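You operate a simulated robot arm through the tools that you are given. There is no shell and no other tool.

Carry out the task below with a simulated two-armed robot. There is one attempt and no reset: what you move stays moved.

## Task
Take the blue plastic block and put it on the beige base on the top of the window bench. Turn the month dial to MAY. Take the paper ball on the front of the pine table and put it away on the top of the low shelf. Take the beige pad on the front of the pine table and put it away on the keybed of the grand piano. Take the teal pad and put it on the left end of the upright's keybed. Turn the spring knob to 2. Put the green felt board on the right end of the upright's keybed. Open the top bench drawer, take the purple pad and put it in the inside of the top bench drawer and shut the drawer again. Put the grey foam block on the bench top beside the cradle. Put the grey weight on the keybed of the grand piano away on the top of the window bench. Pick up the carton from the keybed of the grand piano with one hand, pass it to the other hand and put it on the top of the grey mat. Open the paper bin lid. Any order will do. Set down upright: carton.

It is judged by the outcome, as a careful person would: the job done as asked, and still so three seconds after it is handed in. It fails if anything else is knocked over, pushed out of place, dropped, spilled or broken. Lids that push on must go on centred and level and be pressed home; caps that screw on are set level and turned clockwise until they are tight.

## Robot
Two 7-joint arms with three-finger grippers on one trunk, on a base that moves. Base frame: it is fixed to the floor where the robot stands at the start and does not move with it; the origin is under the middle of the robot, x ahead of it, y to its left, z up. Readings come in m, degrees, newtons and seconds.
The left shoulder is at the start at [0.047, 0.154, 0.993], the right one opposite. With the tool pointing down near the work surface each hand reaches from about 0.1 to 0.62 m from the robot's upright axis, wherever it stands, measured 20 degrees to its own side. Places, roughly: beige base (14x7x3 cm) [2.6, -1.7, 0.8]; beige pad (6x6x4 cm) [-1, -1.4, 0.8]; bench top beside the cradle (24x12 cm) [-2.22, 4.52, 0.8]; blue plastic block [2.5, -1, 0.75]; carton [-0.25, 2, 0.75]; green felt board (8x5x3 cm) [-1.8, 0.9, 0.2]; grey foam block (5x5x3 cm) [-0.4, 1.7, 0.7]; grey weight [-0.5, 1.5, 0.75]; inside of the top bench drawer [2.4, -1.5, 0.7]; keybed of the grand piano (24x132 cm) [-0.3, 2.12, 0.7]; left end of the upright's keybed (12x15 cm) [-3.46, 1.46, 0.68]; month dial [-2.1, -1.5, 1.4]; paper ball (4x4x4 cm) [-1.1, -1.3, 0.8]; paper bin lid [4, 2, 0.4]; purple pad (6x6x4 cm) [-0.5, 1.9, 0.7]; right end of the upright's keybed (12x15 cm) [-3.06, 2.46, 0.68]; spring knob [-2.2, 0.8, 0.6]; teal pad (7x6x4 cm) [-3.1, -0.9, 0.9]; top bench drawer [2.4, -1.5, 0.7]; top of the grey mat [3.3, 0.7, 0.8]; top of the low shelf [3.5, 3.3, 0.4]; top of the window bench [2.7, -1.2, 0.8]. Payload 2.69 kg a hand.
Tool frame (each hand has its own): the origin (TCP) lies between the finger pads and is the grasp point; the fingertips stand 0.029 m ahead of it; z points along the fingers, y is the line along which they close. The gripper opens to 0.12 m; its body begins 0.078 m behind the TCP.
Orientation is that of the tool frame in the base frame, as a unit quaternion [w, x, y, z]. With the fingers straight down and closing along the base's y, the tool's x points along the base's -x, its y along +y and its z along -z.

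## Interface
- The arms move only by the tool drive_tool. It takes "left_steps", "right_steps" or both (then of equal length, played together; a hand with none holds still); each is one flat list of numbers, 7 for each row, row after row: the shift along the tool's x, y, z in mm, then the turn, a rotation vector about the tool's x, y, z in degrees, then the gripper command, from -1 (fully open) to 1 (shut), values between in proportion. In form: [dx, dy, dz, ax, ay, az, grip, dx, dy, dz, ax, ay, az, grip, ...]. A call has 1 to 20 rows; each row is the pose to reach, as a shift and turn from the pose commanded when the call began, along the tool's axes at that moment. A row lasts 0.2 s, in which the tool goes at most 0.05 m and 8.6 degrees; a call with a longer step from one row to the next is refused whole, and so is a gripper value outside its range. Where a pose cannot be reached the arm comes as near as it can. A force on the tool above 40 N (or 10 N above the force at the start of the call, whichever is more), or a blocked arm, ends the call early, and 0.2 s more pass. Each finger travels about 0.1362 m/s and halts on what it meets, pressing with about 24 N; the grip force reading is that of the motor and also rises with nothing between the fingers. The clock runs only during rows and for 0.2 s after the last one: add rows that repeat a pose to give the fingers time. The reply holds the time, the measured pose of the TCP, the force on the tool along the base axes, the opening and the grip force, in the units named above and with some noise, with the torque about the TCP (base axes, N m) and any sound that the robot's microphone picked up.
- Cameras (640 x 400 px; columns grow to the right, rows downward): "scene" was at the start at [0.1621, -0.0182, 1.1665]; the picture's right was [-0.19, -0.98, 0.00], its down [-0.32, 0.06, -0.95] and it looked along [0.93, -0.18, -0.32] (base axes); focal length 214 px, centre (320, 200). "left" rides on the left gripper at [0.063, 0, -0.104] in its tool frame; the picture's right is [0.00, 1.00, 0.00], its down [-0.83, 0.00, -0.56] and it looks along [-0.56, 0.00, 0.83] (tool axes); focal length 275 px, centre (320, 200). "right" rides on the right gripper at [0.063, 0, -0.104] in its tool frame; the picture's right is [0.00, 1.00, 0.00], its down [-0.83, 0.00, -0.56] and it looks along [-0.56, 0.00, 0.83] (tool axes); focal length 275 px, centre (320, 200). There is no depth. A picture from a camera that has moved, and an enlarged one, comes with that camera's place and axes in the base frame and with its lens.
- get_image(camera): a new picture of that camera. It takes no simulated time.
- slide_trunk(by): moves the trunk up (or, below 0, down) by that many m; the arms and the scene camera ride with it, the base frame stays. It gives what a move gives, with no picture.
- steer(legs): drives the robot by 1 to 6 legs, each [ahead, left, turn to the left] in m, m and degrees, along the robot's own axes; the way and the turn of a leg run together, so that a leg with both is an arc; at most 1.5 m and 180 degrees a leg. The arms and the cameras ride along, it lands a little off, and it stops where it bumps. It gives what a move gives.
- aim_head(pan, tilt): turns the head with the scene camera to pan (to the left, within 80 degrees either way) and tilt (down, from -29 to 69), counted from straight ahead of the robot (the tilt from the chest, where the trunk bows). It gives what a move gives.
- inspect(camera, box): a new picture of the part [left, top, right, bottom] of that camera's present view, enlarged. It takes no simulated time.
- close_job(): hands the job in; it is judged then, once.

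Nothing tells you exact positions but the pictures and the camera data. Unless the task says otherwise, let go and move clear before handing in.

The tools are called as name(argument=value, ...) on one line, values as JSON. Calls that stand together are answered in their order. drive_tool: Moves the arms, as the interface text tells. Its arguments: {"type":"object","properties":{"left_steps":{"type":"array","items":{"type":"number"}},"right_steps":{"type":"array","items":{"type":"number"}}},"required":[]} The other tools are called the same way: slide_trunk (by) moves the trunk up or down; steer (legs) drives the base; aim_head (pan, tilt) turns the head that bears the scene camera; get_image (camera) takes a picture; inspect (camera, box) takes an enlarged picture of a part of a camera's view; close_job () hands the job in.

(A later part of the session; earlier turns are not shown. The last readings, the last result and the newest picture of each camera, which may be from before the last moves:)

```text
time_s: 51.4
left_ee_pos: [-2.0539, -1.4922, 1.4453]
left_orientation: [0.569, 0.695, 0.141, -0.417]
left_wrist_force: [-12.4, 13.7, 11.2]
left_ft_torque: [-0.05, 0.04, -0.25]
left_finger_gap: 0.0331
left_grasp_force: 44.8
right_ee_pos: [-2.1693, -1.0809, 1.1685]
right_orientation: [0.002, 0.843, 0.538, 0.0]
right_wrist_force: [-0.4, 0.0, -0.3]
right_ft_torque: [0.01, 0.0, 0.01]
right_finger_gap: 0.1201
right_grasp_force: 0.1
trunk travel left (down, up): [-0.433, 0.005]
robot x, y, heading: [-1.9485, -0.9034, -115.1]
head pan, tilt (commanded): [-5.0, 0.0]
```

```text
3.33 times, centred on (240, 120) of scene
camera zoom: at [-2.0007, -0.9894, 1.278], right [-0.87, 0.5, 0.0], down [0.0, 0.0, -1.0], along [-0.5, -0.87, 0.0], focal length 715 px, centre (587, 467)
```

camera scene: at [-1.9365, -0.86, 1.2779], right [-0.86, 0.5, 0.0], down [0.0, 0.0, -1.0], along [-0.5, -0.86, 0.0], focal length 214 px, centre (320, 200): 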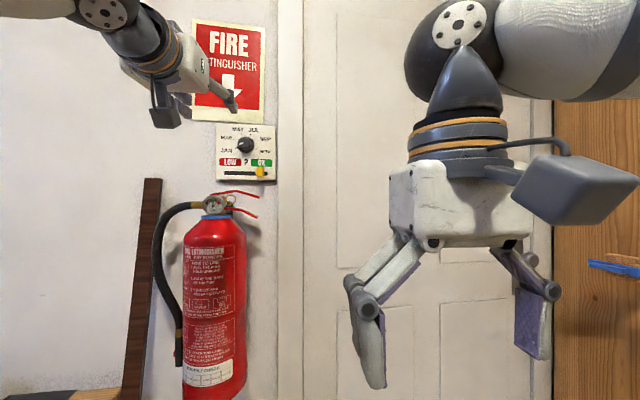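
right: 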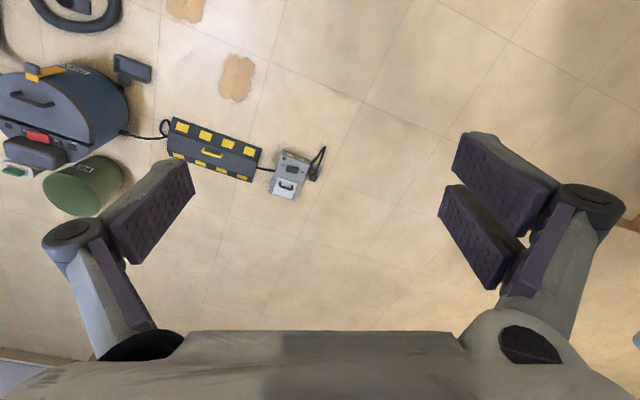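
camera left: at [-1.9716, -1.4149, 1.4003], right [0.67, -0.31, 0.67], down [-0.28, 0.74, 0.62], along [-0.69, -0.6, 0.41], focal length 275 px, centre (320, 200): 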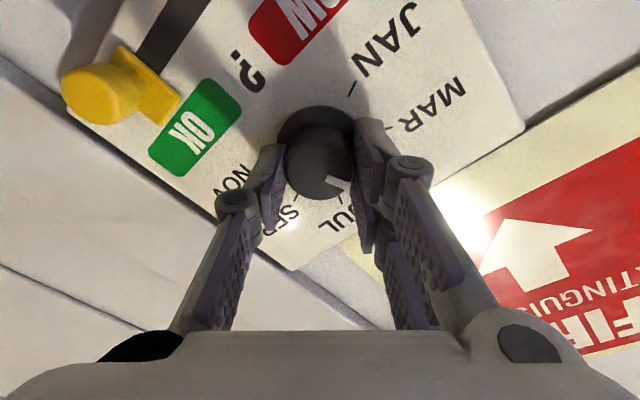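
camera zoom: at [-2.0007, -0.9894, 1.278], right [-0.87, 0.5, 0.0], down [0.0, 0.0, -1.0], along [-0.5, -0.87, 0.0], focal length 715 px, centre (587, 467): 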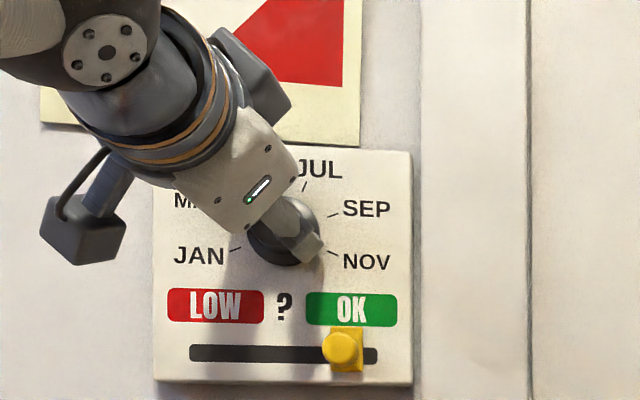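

I've turned about 86° in total. I'll release gently, back off and check where the pointer stands.

drive_tool(left_steps=[0, 0, -2, 0, 0, 0, 0.3, 0, 0, -4, 0, 0, 0, -0.1, 0, 0, -8, 0, 0, 0, -0.3, 0, 0, -30, 0, 0, 0, -0.3, 0, 0, -70, 0, 0, 0, -0.3, 0, 0, -110, 0, 0, 0, -0.3])

get_image(camera="left")

```text
time_s: 52.8
left_ee_pos: [-2.0035, -1.3957, 1.4436]
left_orientation: [0.569, 0.693, 0.146, -0.418]
left_wrist_force: [-0.9, -0.1, 0.5]
left_ft_torque: [-0.01, -0.02, 0.05]
left_finger_gap: 0.0783
left_grasp_force: 0.0
right_ee_pos: [-2.1675, -1.0834, 1.1678]
right_orientation: [0.001, 0.843, 0.538, -0.001]
right_wrist_force: [-0.4, -0.7, -0.2]
right_ft_torque: [-0.02, 0.06, 0.02]
right_finger_gap: 0.1201
right_grasp_force: 0.0
trunk travel left (down, up): [-0.433, 0.005]
robot x, y, heading: [-1.9501, -0.9062, -114.9]
head pan, tilt (commanded): [-5.0, 0.0]
```

```text
taken
camera left: at [-1.9212, -1.3181, 1.399], right [0.67, -0.31, 0.67], down [-0.28, 0.73, 0.62], along [-0.69, -0.6, 0.41], focal length 275 px, centre (320, 200)
```

left: 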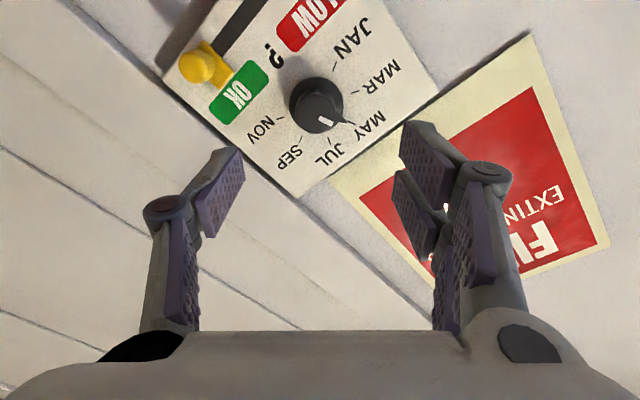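

inspect(camera="left", box=[240, 40, 420, 180])

inspect(camera="scene", box=[160, 60, 320, 180])

```text
2.86 times, centred on (330, 110) of left
camera zoom: at [-1.9212, -1.3181, 1.399], right [0.67, -0.31, 0.67], down [-0.28, 0.73, 0.62], along [-0.69, -0.6, 0.41], focal length 786 px, centre (291, 457)
```

zoom: 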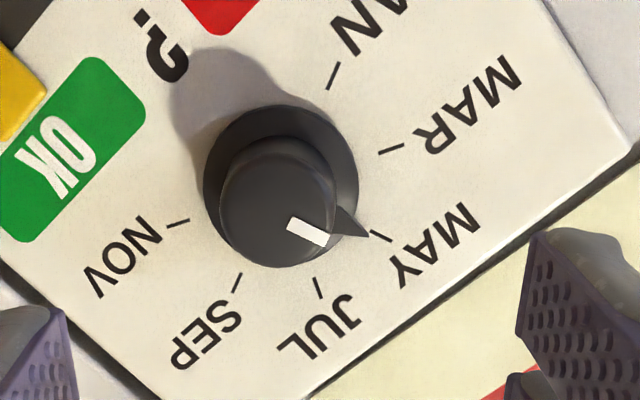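

```text
3.33 times, centred on (240, 120) of scene
camera zoom: at [-1.998, -0.9926, 1.278], right [-0.87, 0.5, 0.0], down [0.0, 0.0, -1.0], along [-0.5, -0.87, 0.0], focal length 715 px, centre (587, 467)
```

zoom: 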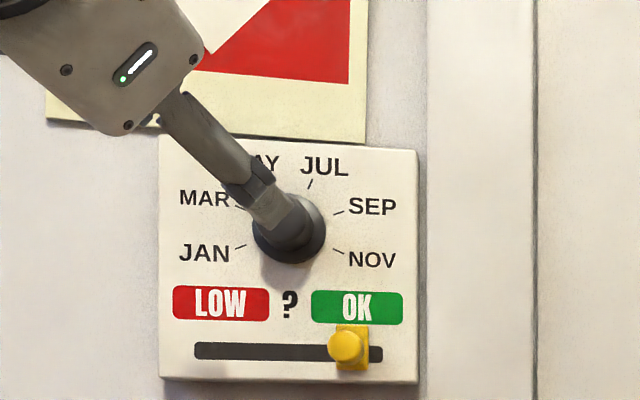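

The pointer lines up with the MAY tick, so the dial is done. I'll back away from the wall, unroll the left hand, and use the right hand's camera to look back at my own base to learn its footprint.

steer(legs=[[-0.45, 0, 0]])

drive_tool(left_steps=[0, 0, 0, 0, 0, -7, -0.3, 0, 0, 0, 0, 0, -14, -0.3, 0, 0, 0, 0, 0, -21, -0.3, 0, 0, 0, 0, 0, -28, -0.3, 0, 0, 0, 0, 0, -35, -0.3, 0, 0, 0, 0, 0, -42, -0.3, 0, 0, 0, 0, 0, -42, -0.3, 0, 0, 0, 0, 0, -42, -0.3], right_steps=[-20, 0, 0, 0, 8, 0, -1, -40, 0, 0, 0, 16, 0, -1, -60, 0, 0, 0, 24, 0, -1, -80, 0, 0, 0, 32, 0, -1, -100, 0, 0, 0, 40, 0, -1, -120, 0, 0, 0, 48, 0, -1, -140, 0, 0, 0, 56, 0, -1, -150, 0, 0, 0, 60, 0, -1])

get_image(camera="right")

```text
time_s: 55.5
left_ee_pos: [-1.8115, -0.988, 1.4426]
left_orientation: [0.57, 0.694, 0.148, -0.415]
left_wrist_force: [-0.5, -0.2, 0.1]
left_ft_torque: [0.02, 0.01, 0.0]
left_finger_gap: 0.0779
left_grasp_force: 0.1
right_ee_pos: [-1.978, -0.6791, 1.1675]
right_orientation: [0.0, 0.84, 0.542, 0.0]
right_wrist_force: [-0.4, 0.7, -0.1]
right_ft_torque: [-0.04, 0.02, 0.0]
right_finger_gap: 0.12
right_grasp_force: 0.0
trunk travel left (down, up): [-0.433, 0.005]
robot x, y, heading: [-1.7591, -0.4984, -114.4]
head pan, tilt (commanded): [-5.0, 0.0]
```

```text
time_s: 57.3
left_ee_pos: [-1.8108, -0.9901, 1.4423]
left_orientation: [0.382, 0.595, 0.389, -0.59]
left_wrist_force: [0.7, 0.2, 0.8]
left_ft_torque: [0.0, 0.03, -0.04]
left_finger_gap: 0.0779
left_grasp_force: 0.2
right_ee_pos: [-2.036, -0.7004, 1.0879]
right_orientation: [-0.172, 0.781, 0.502, 0.331]
right_wrist_force: [0.3, 0.1, 0.9]
right_ft_torque: [-0.01, 0.03, 0.04]
right_finger_gap: 0.1199
right_grasp_force: 0.0
right hand out of reach, approached as far as the arm can: row 3, 4, 5, 6, 7, 8
trunk travel left (down, up): [-0.433, 0.005]
robot x, y, heading: [-1.7611, -0.4994, -114.3]
head pan, tilt (commanded): [-5.0, 0.0]
```

```text
taken
camera right: at [-2.0541, -0.7206, 1.2071], right [0.9, -0.43, 0.07], down [-0.42, -0.89, -0.17], along [0.13, 0.13, -0.98], focal length 275 px, centre (320, 200)
```

right: 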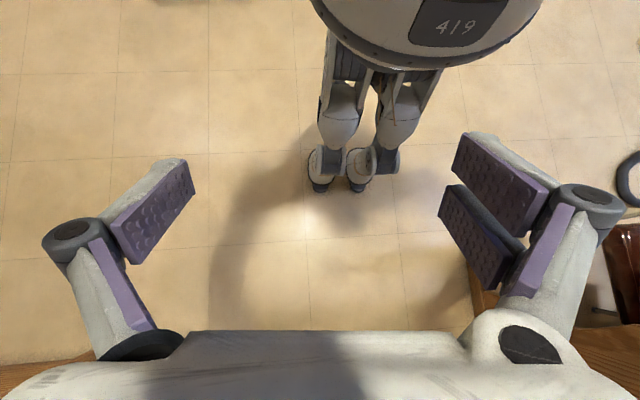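

My base is slim: legs and body stay within about 0.1–0.2 m of the axis, so I can stand close to the chair. I'll bring both hands back to the pointing-down carry pose.

drive_tool(left_steps=[22, 0, -12, 0, 8.18, 0, -1, 45, 0, -25, 0, 16.36, 0, -1, 68, 0, -38, 0, 24.5, 0, -1, 91, 0, -51, 0, 32.7, 0, -1, 114, 0, -64, 0, 40.9, 0, -1, 137, 0, -76, 0, 49.1, 0, -1, 160, 0, -89, 0, 57.3, 0, -1, 183, 0, -102, 0, 65.4, 0, -1, 206, 0, -115, 0, 73.6, 0, -1, 228, 0, -127, 0, 81.8, 0, -1, 250, 0, -140, 0, 90, 0, -1], right_steps=[7, 0, 12, 0, -5.5, 0, -1, 14, 0, 24, 0, -11, 0, -1, 20, 0, 36, 0, -16.4, 0, -1, 27, 0, 47, 0, -21.8, 0, -1, 34, 0, 59, 0, -27.3, 0, -1, 41, 0, 71, 0, -32.7, 0, -1, 48, 0, 83, 0, -38.2, 0, -1, 54, 0, 95, 0, -43.6, 0, -1, 61, 0, 106, 0, -49.1, 0, -1, 68, 0, 118, 0, -54.5, 0, -1, 75, 0, 130, 0, -60, 0, -1])

aim_head(pan=30, tilt=30)

get_image(camera="scene")

```text
time_s: 59.7
left_ee_pos: [-1.7525, -0.8582, 1.1937]
left_orientation: [-0.004, 0.838, 0.545, 0.003]
left_wrist_force: [-1.0, -1.0, 0.4]
left_ft_torque: [0.01, 0.05, -0.01]
left_finger_gap: 0.1199
left_grasp_force: 0.1
right_ee_pos: [-1.9685, -0.5857, 1.0603]
right_orientation: [0.103, 0.842, 0.52, -0.104]
right_wrist_force: [-0.3, -0.4, -0.5]
right_ft_torque: [0.0, 0.03, 0.05]
right_finger_gap: 0.1202
right_grasp_force: 0.1
right hand out of reach, approached as far as the arm can: row 11
trunk travel left (down, up): [-0.433, 0.005]
robot x, y, heading: [-1.7614, -0.4991, -114.2]
head pan, tilt (commanded): [-5.0, 0.0]
```

```text
time_s: 60.8
left_ee_pos: [-1.7526, -0.858, 1.1944]
left_orientation: [-0.002, 0.839, 0.545, 0.002]
left_wrist_force: [-0.1, -0.3, 0.5]
left_ft_torque: [0.0, 0.01, 0.03]
left_finger_gap: 0.12
left_grasp_force: 0.0
right_ee_pos: [-1.9677, -0.5856, 1.0595]
right_orientation: [0.102, 0.841, 0.52, -0.104]
right_wrist_force: [0.9, 0.0, 0.6]
right_ft_torque: [-0.03, -0.04, -0.01]
right_finger_gap: 0.12
right_grasp_force: 0.2
trunk travel left (down, up): [-0.433, 0.005]
robot x, y, heading: [-1.7656, -0.4997, -114.3]
head pan, tilt (commanded): [30.0, 30.0]
```

```text
taken
camera scene: at [-1.7571, -0.5972, 1.2296], right [-1.0, -0.1, 0.0], down [-0.05, 0.5, -0.87], along [0.08, -0.86, -0.5], focal length 214 px, centre (320, 200)
```

scene: 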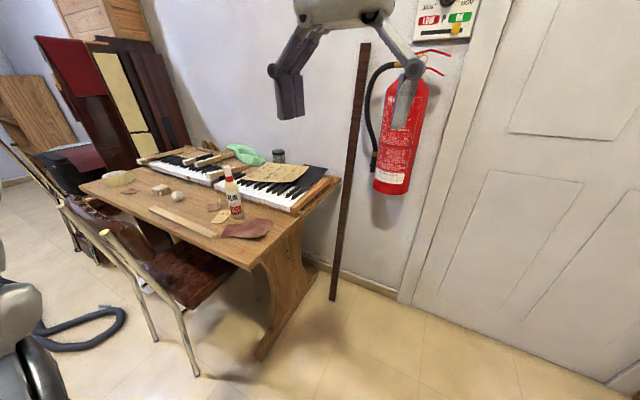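

I'll reset the right hand to a better carry pose and drive sideways to behind the chair, staying back from it at first.

drive_tool(right_steps=[-36, 0, -15, 0, 4, 0, -1, -72, 0, -30, 0, 8, 0, -1, -108, 0, -45, 0, 12, 0, -1, -144, 0, -60, 0, 16, 0, -1])

steer(legs=[[-0.3, 0, 0], [0, 0.94, 0]])

aim_head(pan=0, tilt=38)

get_image(camera="scene")

get_image(camera="left")

```text
time_s: 61.8
left_ee_pos: [-1.7522, -0.8583, 1.1929]
left_orientation: [-0.004, 0.838, 0.546, 0.003]
left_wrist_force: [-0.4, -0.4, -0.4]
left_ft_torque: [-0.02, 0.01, 0.0]
left_finger_gap: 0.12
left_grasp_force: 0.1
right_ee_pos: [-2.0282, -0.6911, 1.1574]
right_orientation: [0.028, 0.848, 0.53, 0.015]
right_wrist_force: [-0.1, 0.4, -0.8]
right_ft_torque: [0.04, 0.04, 0.0]
right_finger_gap: 0.1199
right_grasp_force: 0.1
trunk travel left (down, up): [-0.433, 0.005]
robot x, y, heading: [-1.762, -0.5046, -114.4]
head pan, tilt (commanded): [30.0, 30.0]
```

```text
time_s: 70.9
left_ee_pos: [-0.7827, -0.9768, 1.1933]
left_orientation: [-0.003, 0.839, 0.544, 0.003]
left_wrist_force: [0.7, 0.4, 1.1]
left_ft_torque: [0.02, -0.01, -0.01]
left_finger_gap: 0.1199
left_grasp_force: 0.1
right_ee_pos: [-1.059, -0.8072, 1.1588]
right_orientation: [0.03, 0.849, 0.528, 0.014]
right_wrist_force: [0.8, 0.1, -0.2]
right_ft_torque: [0.01, 0.02, 0.0]
right_finger_gap: 0.12
right_grasp_force: 0.2
trunk travel left (down, up): [-0.433, 0.005]
robot x, y, heading: [-0.7908, -0.618, -114.6]
head pan, tilt (commanded): [30.0, 30.0]
```

```text
time_s: 71.8
left_ee_pos: [-0.784, -0.9754, 1.1929]
left_orientation: [-0.003, 0.839, 0.544, 0.002]
left_wrist_force: [0.3, 0.0, 0.3]
left_ft_torque: [0.02, 0.01, -0.03]
left_finger_gap: 0.1202
left_grasp_force: 0.0
right_ee_pos: [-1.0579, -0.8087, 1.1583]
right_orientation: [0.029, 0.849, 0.528, 0.015]
right_wrist_force: [0.3, 1.1, -0.5]
right_ft_torque: [0.02, -0.02, -0.01]
right_finger_gap: 0.1201
right_grasp_force: 0.1
trunk travel left (down, up): [-0.433, 0.005]
robot x, y, heading: [-0.7965, -0.6159, -114.4]
head pan, tilt (commanded): [0.0, 38.0]
```

```text
taken
camera scene: at [-0.8313, -0.7034, 1.2172], right [-0.91, 0.41, 0.0], down [0.25, 0.56, -0.79], along [-0.33, -0.72, -0.62], focal length 214 px, centre (320, 200)
```

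scene: 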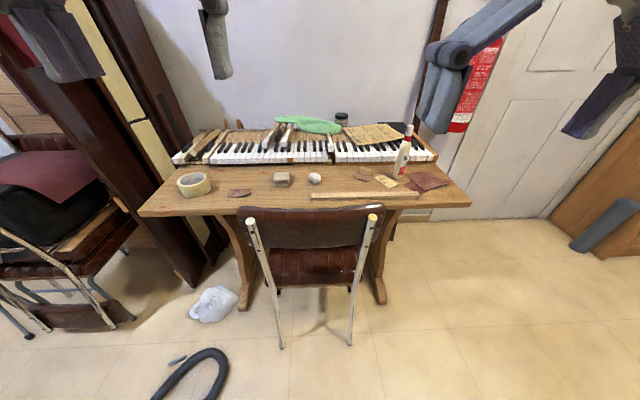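

```text
taken
camera left: at [-0.7573, -0.9194, 1.2998], right [0.91, -0.41, 0.0], down [-0.34, -0.76, 0.55], along [-0.23, -0.5, -0.84], focal length 275 px, centre (320, 200)
```

left: 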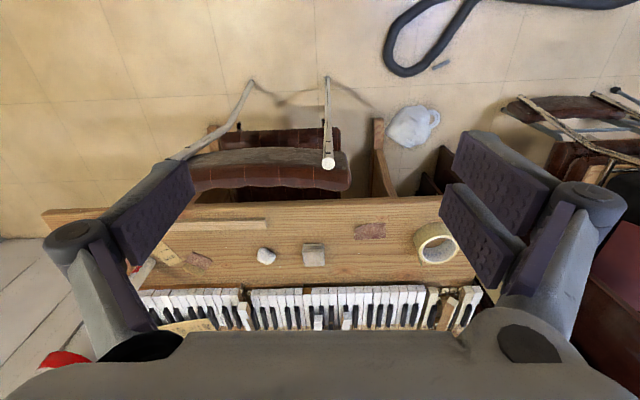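

The pad is at about (-0.98, -1.37, 0.79) and the ball at (-1.10, -1.33, 0.785), on a table top near z=0.77. I'll drive forward 0.22 m, which leaves about 0.27 m to the chair's feet, then reach over it with the left hand for the pad.

steer(legs=[[0.22, 0, 0]])

get_image(camera="left")

get_image(camera="scene")

```text
time_s: 73.5
left_ee_pos: [-0.8741, -1.1765, 1.1935]
left_orientation: [-0.003, 0.839, 0.544, 0.002]
left_wrist_force: [-0.8, 0.0, 0.3]
left_ft_torque: [0.05, -0.03, 0.02]
left_finger_gap: 0.1201
left_grasp_force: 0.0
right_ee_pos: [-1.15, -1.0091, 1.1592]
right_orientation: [0.03, 0.848, 0.528, 0.014]
right_wrist_force: [0.1, -0.3, -0.3]
right_ft_torque: [0.02, -0.03, -0.01]
right_finger_gap: 0.12
right_grasp_force: 0.1
trunk travel left (down, up): [-0.433, 0.005]
robot x, y, heading: [-0.8846, -0.8179, -114.4]
head pan, tilt (commanded): [0.0, 38.0]
```

```text
taken
camera left: at [-0.8481, -1.12, 1.2998], right [0.91, -0.41, 0.0], down [-0.34, -0.76, 0.55], along [-0.23, -0.5, -0.84], focal length 275 px, centre (320, 200)
```

left: 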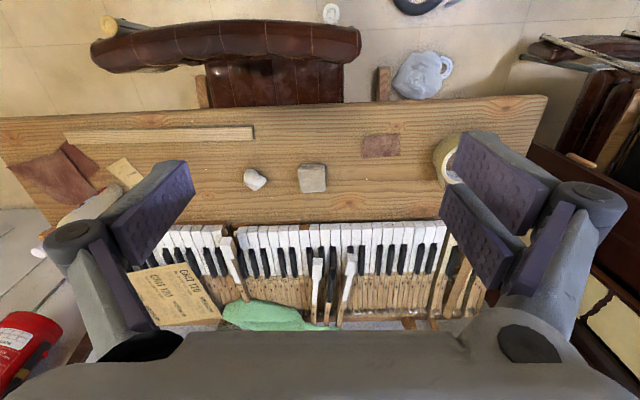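

```text
taken
camera scene: at [-0.9226, -0.9041, 1.2172], right [-0.91, 0.41, 0.0], down [0.25, 0.56, -0.79], along [-0.33, -0.72, -0.62], focal length 214 px, centre (320, 200)
```

scene: 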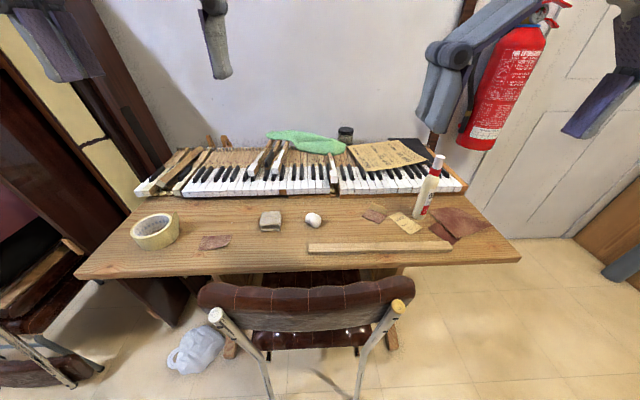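

The pad is centred at (-0.98, -1.367). I'll move the left hand above it and descend to about 6 cm over it, then check.

drive_tool(left_steps=[-44, -4, 0, 0, 0, 0, -1, -88, -8, 0, 0, 0, 0, -1, -132, -12, 20, 0, 0, 0, -1, -176, -16, 50, 0, 0, 0, -1, -217, -19, 80, 0, 0, 0, -1, -217, -19, 120, 0, 0, 0, -1, -217, -19, 160, 0, 0, 0, -1, -217, -19, 200, 0, 0, 0, -1, -217, -19, 240, 0, 0, 0, -1, -217, -19, 280, 0, 0, 0, -1, -217, -19, 310, 0, 0, 0, -1, -217, -19, 310, 0, 0, 0, -1])

get_image(camera="left")

get_image(camera="scene")

```text
refused: row 4 steps farther than a row can; nothing moved
```

```text
taken
camera left: at [-0.8481, -1.12, 1.2998], right [0.91, -0.41, 0.0], down [-0.34, -0.76, 0.55], along [-0.23, -0.5, -0.84], focal length 275 px, centre (320, 200)
```

left: 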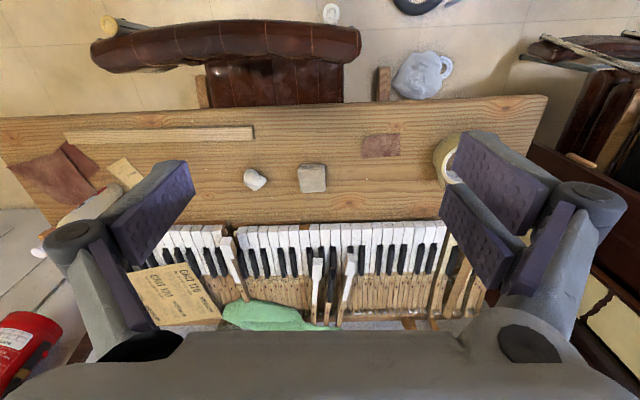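

```text
taken
camera scene: at [-0.9226, -0.9041, 1.2172], right [-0.91, 0.41, 0.0], down [0.25, 0.56, -0.79], along [-0.33, -0.72, -0.62], focal length 214 px, centre (320, 200)
```

scene: 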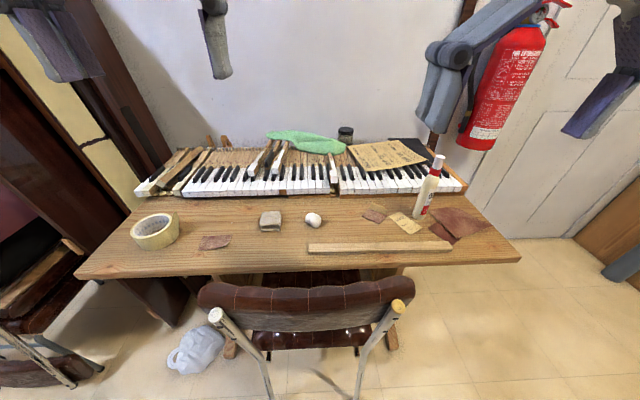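

The move was refused for one over-long step. I'll send it again with smaller steps.

drive_tool(left_steps=[-40, -4, 0, 0, 0, 0, -1, -80, -8, 0, 0, 0, 0, -1, -120, -11, 20, 0, 0, 0, -1, -155, -14, 50, 0, 0, 0, -1, -190, -17, 80, 0, 0, 0, -1, -217, -19, 115, 0, 0, 0, -1, -217, -19, 155, 0, 0, 0, -1, -217, -19, 195, 0, 0, 0, -1, -217, -19, 235, 0, 0, 0, -1, -217, -19, 275, 0, 0, 0, -1, -217, -19, 310, 0, 0, 0, -1, -217, -19, 310, 0, 0, 0, -1])

get_image(camera="left")

get_image(camera="scene")

```text
time_s: 76.1
left_ee_pos: [-0.9806, -1.3648, 0.8823]
left_orientation: [-0.002, 0.839, 0.544, 0.002]
left_wrist_force: [0.1, 0.7, 0.4]
left_ft_torque: [0.0, 0.02, 0.04]
left_finger_gap: 0.1197
left_grasp_force: 0.1
left hand out of reach, approached as far as the arm can: row 5, 6, 7
right_ee_pos: [-1.1496, -1.0082, 1.1588]
right_orientation: [0.03, 0.848, 0.529, 0.014]
right_wrist_force: [0.5, 0.2, -0.8]
right_ft_torque: [-0.02, -0.01, 0.0]
right_finger_gap: 0.1201
right_grasp_force: 0.1
trunk travel left (down, up): [-0.433, 0.005]
robot x, y, heading: [-0.8781, -0.8193, -114.4]
head pan, tilt (commanded): [0.0, 38.0]
```

```text
taken
camera left: at [-0.9534, -1.3083, 0.9888], right [0.91, -0.41, 0.0], down [-0.34, -0.76, 0.55], along [-0.23, -0.5, -0.83], focal length 275 px, centre (320, 200)
```

left: 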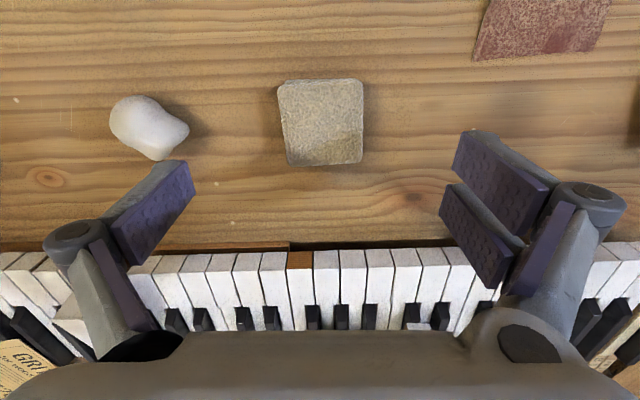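

```text
taken
camera scene: at [-0.9223, -0.9034, 1.2173], right [-0.91, 0.41, 0.0], down [0.25, 0.56, -0.79], along [-0.33, -0.72, -0.62], focal length 214 px, centre (320, 200)
```

scene: 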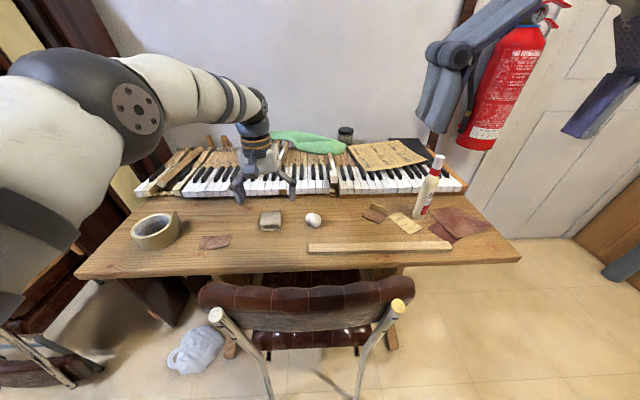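

The hand is centred over the pad. The ball is close on one side, so I'll narrow the gripper to 85 mm, descend to z≈0.81 and close on the pad.

drive_tool(left_steps=[0, 0, 0, 0, 0, 0, -0.42, 0, 0, 20, 0, 0, 0, -0.42, 0, 0, 40, 0, 0, 0, -0.42, 0, 0, 60, 0, 0, 0, -0.42, 0, 0, 71, 0, 0, 0, -0.42, 0, 0, 71, 0, 0, 0, -0.42])

get_image(camera="left")

```text
time_s: 77.5
left_ee_pos: [-0.9804, -1.3623, 0.8118]
left_orientation: [-0.003, 0.839, 0.545, 0.003]
left_wrist_force: [-0.1, -0.4, -0.4]
left_ft_torque: [0.0, 0.0, 0.04]
left_finger_gap: 0.0852
left_grasp_force: 0.0
right_ee_pos: [-1.1492, -1.0082, 1.1586]
right_orientation: [0.029, 0.848, 0.529, 0.013]
right_wrist_force: [0.7, -0.4, -0.5]
right_ft_torque: [-0.03, 0.01, 0.03]
right_finger_gap: 0.1201
right_grasp_force: 0.1
trunk travel left (down, up): [-0.433, 0.005]
robot x, y, heading: [-0.8851, -0.8155, -114.5]
head pan, tilt (commanded): [0.0, 38.0]
```

```text
taken
camera left: at [-0.9538, -1.3074, 0.918], right [0.91, -0.41, 0.0], down [-0.34, -0.76, 0.55], along [-0.23, -0.5, -0.83], focal length 275 px, centre (320, 200)
```

left: 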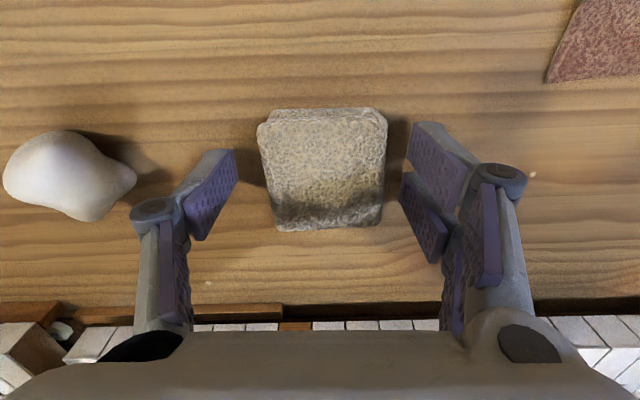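

drive_tool(left_steps=[0, 0, 0, 0, 0, 0, 0.0, 0, 0, 0, 0, 0, 0, 0.4, 0, 0, 0, 0, 0, 0, 0.6, 0, 0, 0, 0, 0, 0, 0.6])

get_image(camera="left")

```text
time_s: 78.5
left_ee_pos: [-0.9807, -1.3631, 0.8114]
left_orientation: [-0.003, 0.838, 0.545, 0.003]
left_wrist_force: [0.1, 0.2, 0.5]
left_ft_torque: [-0.06, 0.01, 0.02]
left_finger_gap: 0.0529
left_grasp_force: 23.9
right_ee_pos: [-1.1495, -1.0076, 1.1583]
right_orientation: [0.029, 0.848, 0.528, 0.014]
right_wrist_force: [-1.3, 1.2, -0.4]
right_ft_torque: [0.0, 0.0, 0.0]
right_finger_gap: 0.1202
right_grasp_force: 0.0
trunk travel left (down, up): [-0.433, 0.005]
robot x, y, heading: [-0.8832, -0.8164, -114.3]
head pan, tilt (commanded): [0.0, 38.0]
```

```text
taken
camera left: at [-0.9539, -1.3074, 0.9181], right [0.91, -0.41, 0.0], down [-0.34, -0.76, 0.55], along [-0.23, -0.5, -0.83], focal length 275 px, centre (320, 200)
```

left: 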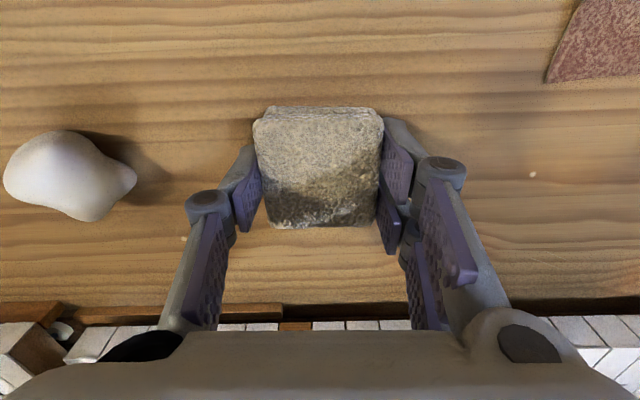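

The pad is held. I'll lift it straight up, then retract to the carry pose.

drive_tool(left_steps=[0, 0, -30, 0, 0, 0, 0.6, 0, 0, -70, 0, 0, 0, 0.6, 0, 0, -110, 0, 0, 0, 0.6, 0, 0, -150, 0, 0, 0, 0.6, 30, 4, -185, 0, 0, 0, 0.6, 60, 8, -220, 0, 0, 0, 0.6, 90, 10, -255, 0, 0, 0, 0.6, 120, 12, -290, 0, 0, 0, 0.6, 150, 14, -325, 0, 0, 0, 0.6, 180, 16, -355, 0, 0, 0, 0.6, 217, 19, -375, 0, 0, 0, 0.6, 217, 19, -375, 0, 0, 0, 0.6])

get_image(camera="left")

get_image(camera="right")

get_image(camera="scene")

```text
time_s: 81.1
left_ee_pos: [-0.8757, -1.1757, 1.1889]
left_orientation: [-0.002, 0.839, 0.545, 0.002]
left_wrist_force: [-0.3, -1.2, -0.2]
left_ft_torque: [0.03, -0.01, 0.0]
left_finger_gap: 0.0534
left_grasp_force: 24.0
right_ee_pos: [-1.1498, -1.0104, 1.1585]
right_orientation: [0.029, 0.848, 0.529, 0.014]
right_wrist_force: [0.5, 0.8, 0.3]
right_ft_torque: [0.02, -0.04, -0.01]
right_finger_gap: 0.12
right_grasp_force: 0.1
trunk travel left (down, up): [-0.433, 0.005]
robot x, y, heading: [-0.8843, -0.8121, -114.2]
head pan, tilt (commanded): [0.0, 38.0]
```

```text
taken
camera left: at [-0.8491, -1.1201, 1.2957], right [0.91, -0.41, 0.0], down [-0.34, -0.76, 0.55], along [-0.23, -0.5, -0.84], focal length 275 px, centre (320, 200)
```

left: 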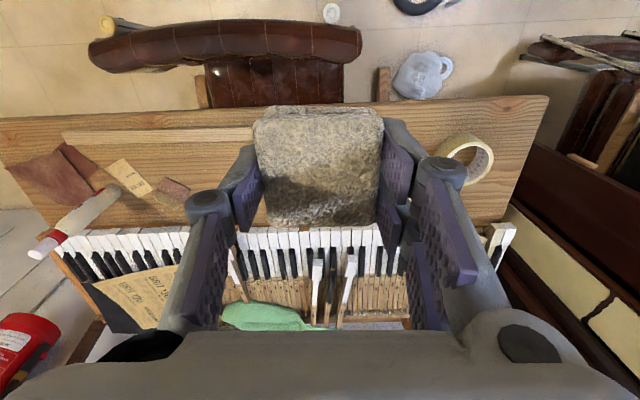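

```text
taken
camera right: at [-1.128, -0.9479, 1.2619], right [0.9, -0.44, 0.06], down [-0.39, -0.73, 0.56], along [-0.2, -0.53, -0.83], focal length 275 px, centre (320, 200)
```

right: 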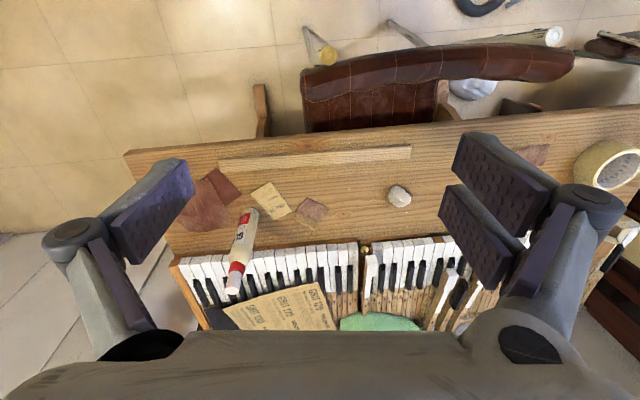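

```text
taken
camera scene: at [-0.9227, -0.9042, 1.217], right [-0.91, 0.41, 0.0], down [0.25, 0.56, -0.79], along [-0.33, -0.72, -0.62], focal length 214 px, centre (320, 200)
```

scene: 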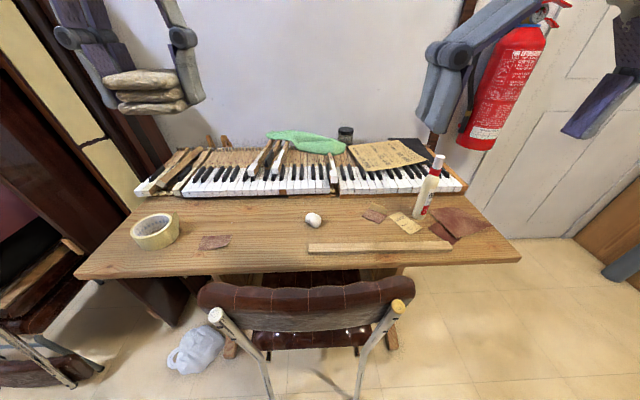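

The beige pad is in the left hand. I'll shift the base 0.14 m left so that the ball lies in front of the right arm, then look.

steer(legs=[[0, 0.14, 0]])

get_image(camera="right")

```text
time_s: 82.9
left_ee_pos: [-0.7452, -1.2345, 1.1906]
left_orientation: [-0.003, 0.839, 0.544, 0.002]
left_wrist_force: [1.4, -0.6, -0.8]
left_ft_torque: [0.03, 0.03, -0.03]
left_finger_gap: 0.053
left_grasp_force: 24.3
right_ee_pos: [-1.0204, -1.0679, 1.1585]
right_orientation: [0.03, 0.849, 0.528, 0.014]
right_wrist_force: [0.0, 0.2, 0.2]
right_ft_torque: [0.05, 0.02, 0.01]
right_finger_gap: 0.1202
right_grasp_force: 0.2
trunk travel left (down, up): [-0.433, 0.005]
robot x, y, heading: [-0.7496, -0.873, -114.7]
head pan, tilt (commanded): [0.0, 38.0]
```

```text
taken
camera right: at [-0.9976, -1.0062, 1.2623], right [0.9, -0.44, 0.06], down [-0.39, -0.73, 0.56], along [-0.2, -0.53, -0.83], focal length 275 px, centre (320, 200)
```

right: 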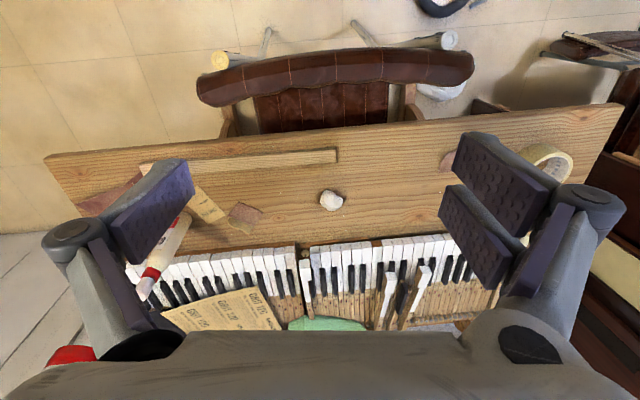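

drive_tool(right_steps=[-40, 4, 10, 1, 0, 0, -0.6, -80, 8, 20, 2, 0, 0, -0.42, -120, 12, 45, 3, 0, 0, -0.42, -155, 16, 75, 3.7, 0, 0, -0.42, -190, 20, 105, 3.7, 0, 0, -0.42, -225, 25, 140, 3.7, 0, 0, -0.42, -261, 29, 170, 3.7, 0, 0, -0.42, -261, 29, 210, 3.7, 0, 0, -0.42, -261, 29, 250, 3.7, 0, 0, -0.42, -261, 29, 283, 3.7, 0, 0, -0.42, -261, 29, 283, 3.7, 0, 0, -0.42])

get_image(camera="right")

```text
time_s: 85.3
left_ee_pos: [-0.746, -1.2337, 1.1904]
left_orientation: [-0.003, 0.839, 0.544, 0.003]
left_wrist_force: [0.1, 0.0, -0.3]
left_ft_torque: [-0.03, -0.01, 0.0]
left_finger_gap: 0.0532
left_grasp_force: 24.2
right_ee_pos: [-1.0951, -1.3228, 0.8799]
right_orientation: [0.002, 0.849, 0.528, -0.003]
right_wrist_force: [-0.1, -0.2, 0.6]
right_ft_torque: [-0.02, -0.03, -0.01]
right_finger_gap: 0.085
right_grasp_force: 0.2
right hand out of reach, approached as far as the arm can: row 7
trunk travel left (down, up): [-0.433, 0.005]
robot x, y, heading: [-0.7561, -0.8712, -114.7]
head pan, tilt (commanded): [0.0, 38.0]
```

```text
taken
camera right: at [-1.0667, -1.2651, 0.9843], right [0.9, -0.44, 0.0], down [-0.36, -0.74, 0.56], along [-0.25, -0.51, -0.83], focal length 275 px, centre (320, 200)
```

right: 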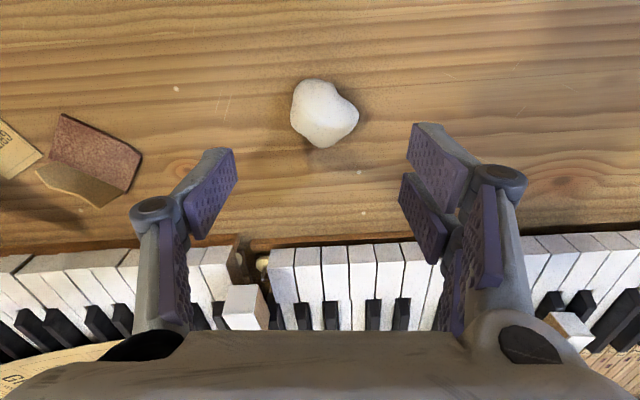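

The ball is 5 mm nearer me than the axis. I'll correct, descend to z≈0.807 and close.

drive_tool(right_steps=[3, 1, 20, 0, 0, 0, -0.42, 5, 2, 40, 0, 0, 0, -0.42, 5, 2, 60, 0, 0, 0, -0.42, 5, 2, 73, 0, 0, 0, -0.42, 5, 2, 73, 0, 0, 0, -0.42, 5, 2, 73, 0, 0, 0, 0.0, 5, 2, 73, 0, 0, 0, 0.4, 5, 2, 73, 0, 0, 0, 0.6, 5, 2, 73, 0, 0, 0, 0.6])

get_image(camera="right")

```text
time_s: 87.3
left_ee_pos: [-0.7462, -1.2332, 1.1899]
left_orientation: [-0.002, 0.839, 0.544, 0.001]
left_wrist_force: [-0.8, 0.9, -0.4]
left_ft_torque: [0.05, 0.0, 0.0]
left_finger_gap: 0.0532
left_grasp_force: 24.6
right_ee_pos: [-1.0901, -1.3217, 0.8087]
right_orientation: [0.003, 0.849, 0.529, -0.004]
right_wrist_force: [2.2, -3.2, 11.5]
right_ft_torque: [-0.01, -0.3, -0.09]
right_finger_gap: 0.0384
right_grasp_force: 24.6
trunk travel left (down, up): [-0.433, 0.005]
robot x, y, heading: [-0.7513, -0.8723, -114.6]
head pan, tilt (commanded): [0.0, 38.0]
```

```text
taken
camera right: at [-1.0615, -1.2623, 0.9123], right [0.9, -0.44, 0.0], down [-0.36, -0.74, 0.56], along [-0.25, -0.51, -0.83], focal length 275 px, centre (320, 200)
```

right: 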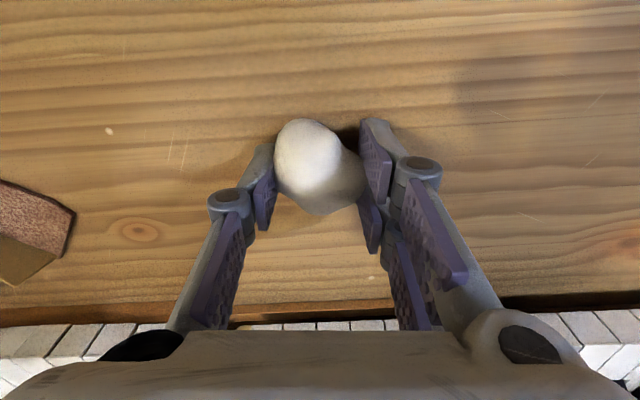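

The ball is gripped. I'll lift straight up and retract to the carry pose.

drive_tool(right_steps=[0, 0, -25, 0, 0, 0, 0.6, 0, 0, -60, 0, 0, 0, 0.6, 0, 0, -100, 0, 0, 0, 0.6, 0, 0, -140, 0, 0, 0, 0.6, 30, -5, -175, 0, 0, 0, 0.6, 60, -8, -210, 0, 0, 0, 0.6, 95, -12, -240, 0, 0, 0, 0.6, 130, -16, -270, 0, 0, 0, 0.6, 165, -20, -300, 0, 0, 0, 0.6, 200, -25, -325, 0, 0, 0, 0.6, 235, -28, -345, 0, 0, 0, 0.6, 250, -30, -355, 0, 0, 0, 0.6])

get_image(camera="right")

get_image(camera="scene")

```text
time_s: 89.9
left_ee_pos: [-0.7455, -1.235, 1.1893]
left_orientation: [-0.003, 0.839, 0.544, 0.002]
left_wrist_force: [0.0, 0.6, -1.1]
left_ft_torque: [-0.03, -0.01, 0.05]
left_finger_gap: 0.0531
left_grasp_force: 24.1
right_ee_pos: [-1.0076, -1.0813, 1.1583]
right_orientation: [0.001, 0.849, 0.529, -0.004]
right_wrist_force: [0.3, -0.5, -0.4]
right_ft_torque: [0.0, 0.01, 0.01]
right_finger_gap: 0.0385
right_grasp_force: 23.9
trunk travel left (down, up): [-0.433, 0.005]
robot x, y, heading: [-0.7505, -0.8772, -114.8]
head pan, tilt (commanded): [0.0, 38.0]
```

```text
taken
camera right: at [-0.9785, -1.0227, 1.2633], right [0.9, -0.44, 0.0], down [-0.36, -0.74, 0.56], along [-0.25, -0.51, -0.83], focal length 275 px, centre (320, 200)
```

right: 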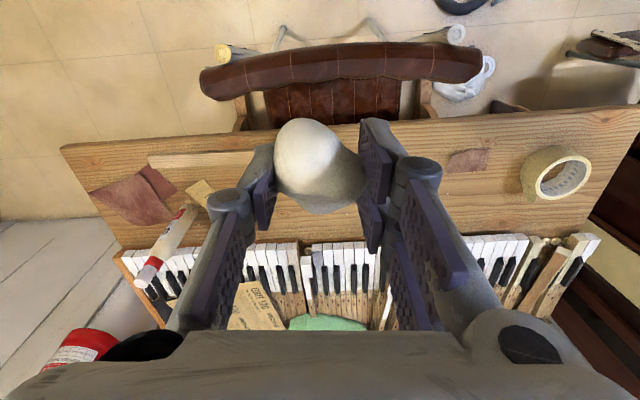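

```text
taken
camera scene: at [-0.7927, -0.9627, 1.2171], right [-0.91, 0.41, 0.0], down [0.26, 0.56, -0.79], along [-0.33, -0.72, -0.62], focal length 214 px, centre (320, 200)
```

scene: 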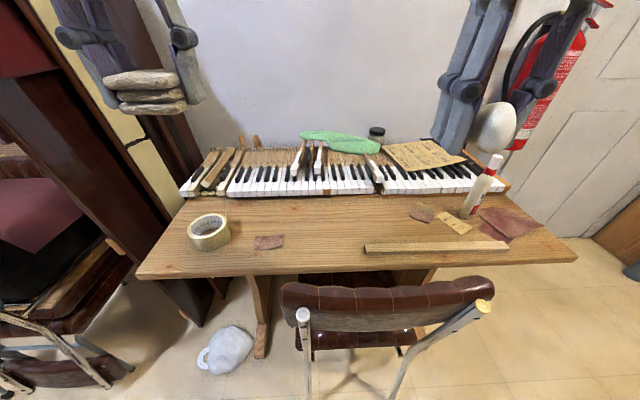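

Both items are held. Now I'll back away from the chair, turn around and drive towards the player's side of the grand piano, passing between the blue cart and the piano corner.

steer(legs=[[-0.5, 0, 0], [0, 0, -135], [1.3, 0, 0]])

aim_head(pan=0, tilt=25)

get_image(camera="scene")

aim_head(pan=-45, tilt=30)

get_image(camera="scene")

```text
time_s: 104.5
left_ee_pos: [-1.2581, 1.0356, 1.1889]
left_orientation: [0.001, 0.824, -0.566, 0.003]
left_wrist_force: [0.1, -0.4, 1.1]
left_ft_torque: [-0.01, -0.01, 0.01]
left_finger_gap: 0.0529
left_grasp_force: 24.1
right_ee_pos: [-0.9656, 1.1132, 1.1593]
right_orientation: [-0.003, 0.814, -0.581, -0.003]
right_wrist_force: [0.1, 0.1, 0.8]
right_ft_torque: [0.0, 0.0, 0.02]
right_finger_gap: 0.0387
right_grasp_force: 24.7
trunk travel left (down, up): [-0.433, 0.005]
robot x, y, heading: [-0.9997, 0.7879, 110.6]
head pan, tilt (commanded): [0.0, 38.0]
```

```text
time_s: 105.3
left_ee_pos: [-1.2588, 1.0359, 1.1889]
left_orientation: [0.001, 0.825, -0.566, 0.003]
left_wrist_force: [-0.6, 1.0, -0.5]
left_ft_torque: [0.01, 0.0, 0.0]
left_finger_gap: 0.0528
left_grasp_force: 24.5
right_ee_pos: [-0.9666, 1.114, 1.1592]
right_orientation: [-0.002, 0.814, -0.581, -0.003]
right_wrist_force: [0.1, 0.1, -0.1]
right_ft_torque: [0.0, 0.0, 0.01]
right_finger_gap: 0.0386
right_grasp_force: 23.4
trunk travel left (down, up): [-0.433, 0.005]
robot x, y, heading: [-1.0009, 0.7871, 110.7]
head pan, tilt (commanded): [0.0, 25.0]
```

```text
taken
camera scene: at [-1.0348, 0.8823, 1.2374], right [0.94, 0.35, 0.0], down [0.15, -0.4, -0.91], along [-0.32, 0.85, -0.42], focal length 214 px, centre (320, 200)
```

scene: 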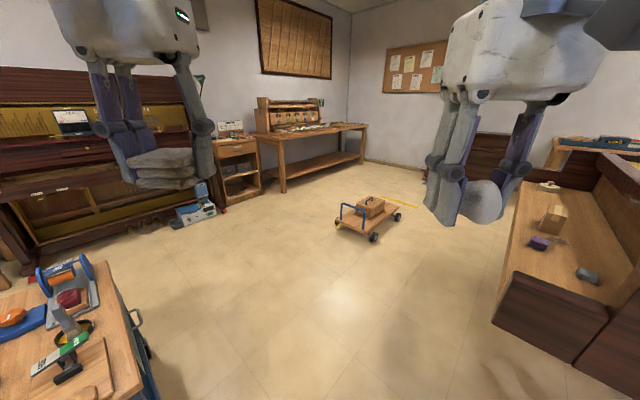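

```text
time_s: 106.4
left_ee_pos: [-1.2583, 1.0365, 1.1914]
left_orientation: [0.001, 0.825, -0.566, 0.003]
left_wrist_force: [0.3, -0.7, -0.7]
left_ft_torque: [-0.04, -0.01, -0.06]
left_finger_gap: 0.053
left_grasp_force: 24.2
right_ee_pos: [-0.9654, 1.1131, 1.1593]
right_orientation: [-0.002, 0.814, -0.58, -0.003]
right_wrist_force: [0.4, 0.0, -0.1]
right_ft_torque: [0.0, 0.0, 0.0]
right_finger_gap: 0.0385
right_grasp_force: 23.9
trunk travel left (down, up): [-0.433, 0.005]
robot x, y, heading: [-1.0009, 0.7874, 110.7]
head pan, tilt (commanded): [-45.0, 30.0]
```

```text
taken
camera scene: at [-0.9651, 0.8786, 1.2295], right [0.91, -0.41, 0.0], down [-0.21, -0.46, -0.87], along [0.36, 0.79, -0.5], focal length 214 px, centre (320, 200)
```

scene: 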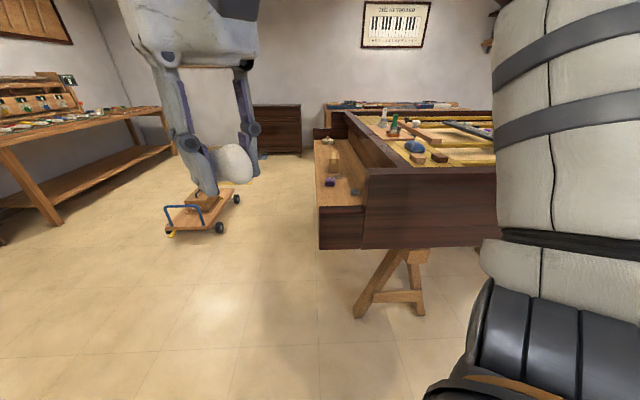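

The keybed is an open tray with the weight, purple pad, carton and other items on it. I'll drive around to stand in front of it, facing it squarely at a heading of about −25°.

steer(legs=[[1.123, -0.318, 0], [0, 0, -135.7]])

aim_head(pan=0, tilt=35)

get_image(camera="scene")

```text
time_s: 118.1
left_ee_pos: [-0.7371, 1.9092, 1.1893]
left_orientation: [-0.002, 0.26, 0.966, 0.001]
left_wrist_force: [-0.2, -0.3, -0.2]
left_ft_torque: [-0.01, -0.03, -0.02]
left_finger_gap: 0.0531
left_grasp_force: 24.2
right_ee_pos: [-0.9167, 1.666, 1.1589]
right_orientation: [0.003, 0.278, 0.961, -0.001]
right_wrist_force: [-0.9, 0.6, 0.5]
right_ft_torque: [-0.02, 0.0, 0.01]
right_finger_gap: 0.0386
right_grasp_force: 23.8
trunk travel left (down, up): [-0.433, 0.005]
robot x, y, heading: [-1.0969, 1.9374, -30.6]
head pan, tilt (commanded): [-45.0, 30.0]
```

```text
time_s: 119.2
left_ee_pos: [-0.7373, 1.9088, 1.1893]
left_orientation: [-0.003, 0.26, 0.966, 0.0]
left_wrist_force: [0.0, -0.2, -0.5]
left_ft_torque: [0.02, 0.0, -0.01]
left_finger_gap: 0.053
left_grasp_force: 24.1
right_ee_pos: [-0.9175, 1.6651, 1.1587]
right_orientation: [0.003, 0.278, 0.96, -0.001]
right_wrist_force: [0.1, 0.1, 0.3]
right_ft_torque: [0.03, 0.0, 0.06]
right_finger_gap: 0.0381
right_grasp_force: 24.6
trunk travel left (down, up): [-0.433, 0.005]
robot x, y, heading: [-1.0921, 1.9381, -30.3]
head pan, tilt (commanded): [0.0, 35.0]
```

```text
taken
camera scene: at [-1.0119, 1.8896, 1.2217], right [-0.51, -0.86, 0.0], down [-0.49, 0.29, -0.82], along [0.71, -0.42, -0.57], focal length 214 px, centre (320, 200)
```

scene: 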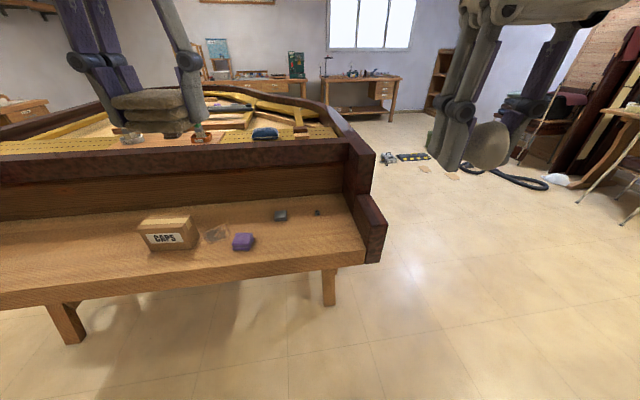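

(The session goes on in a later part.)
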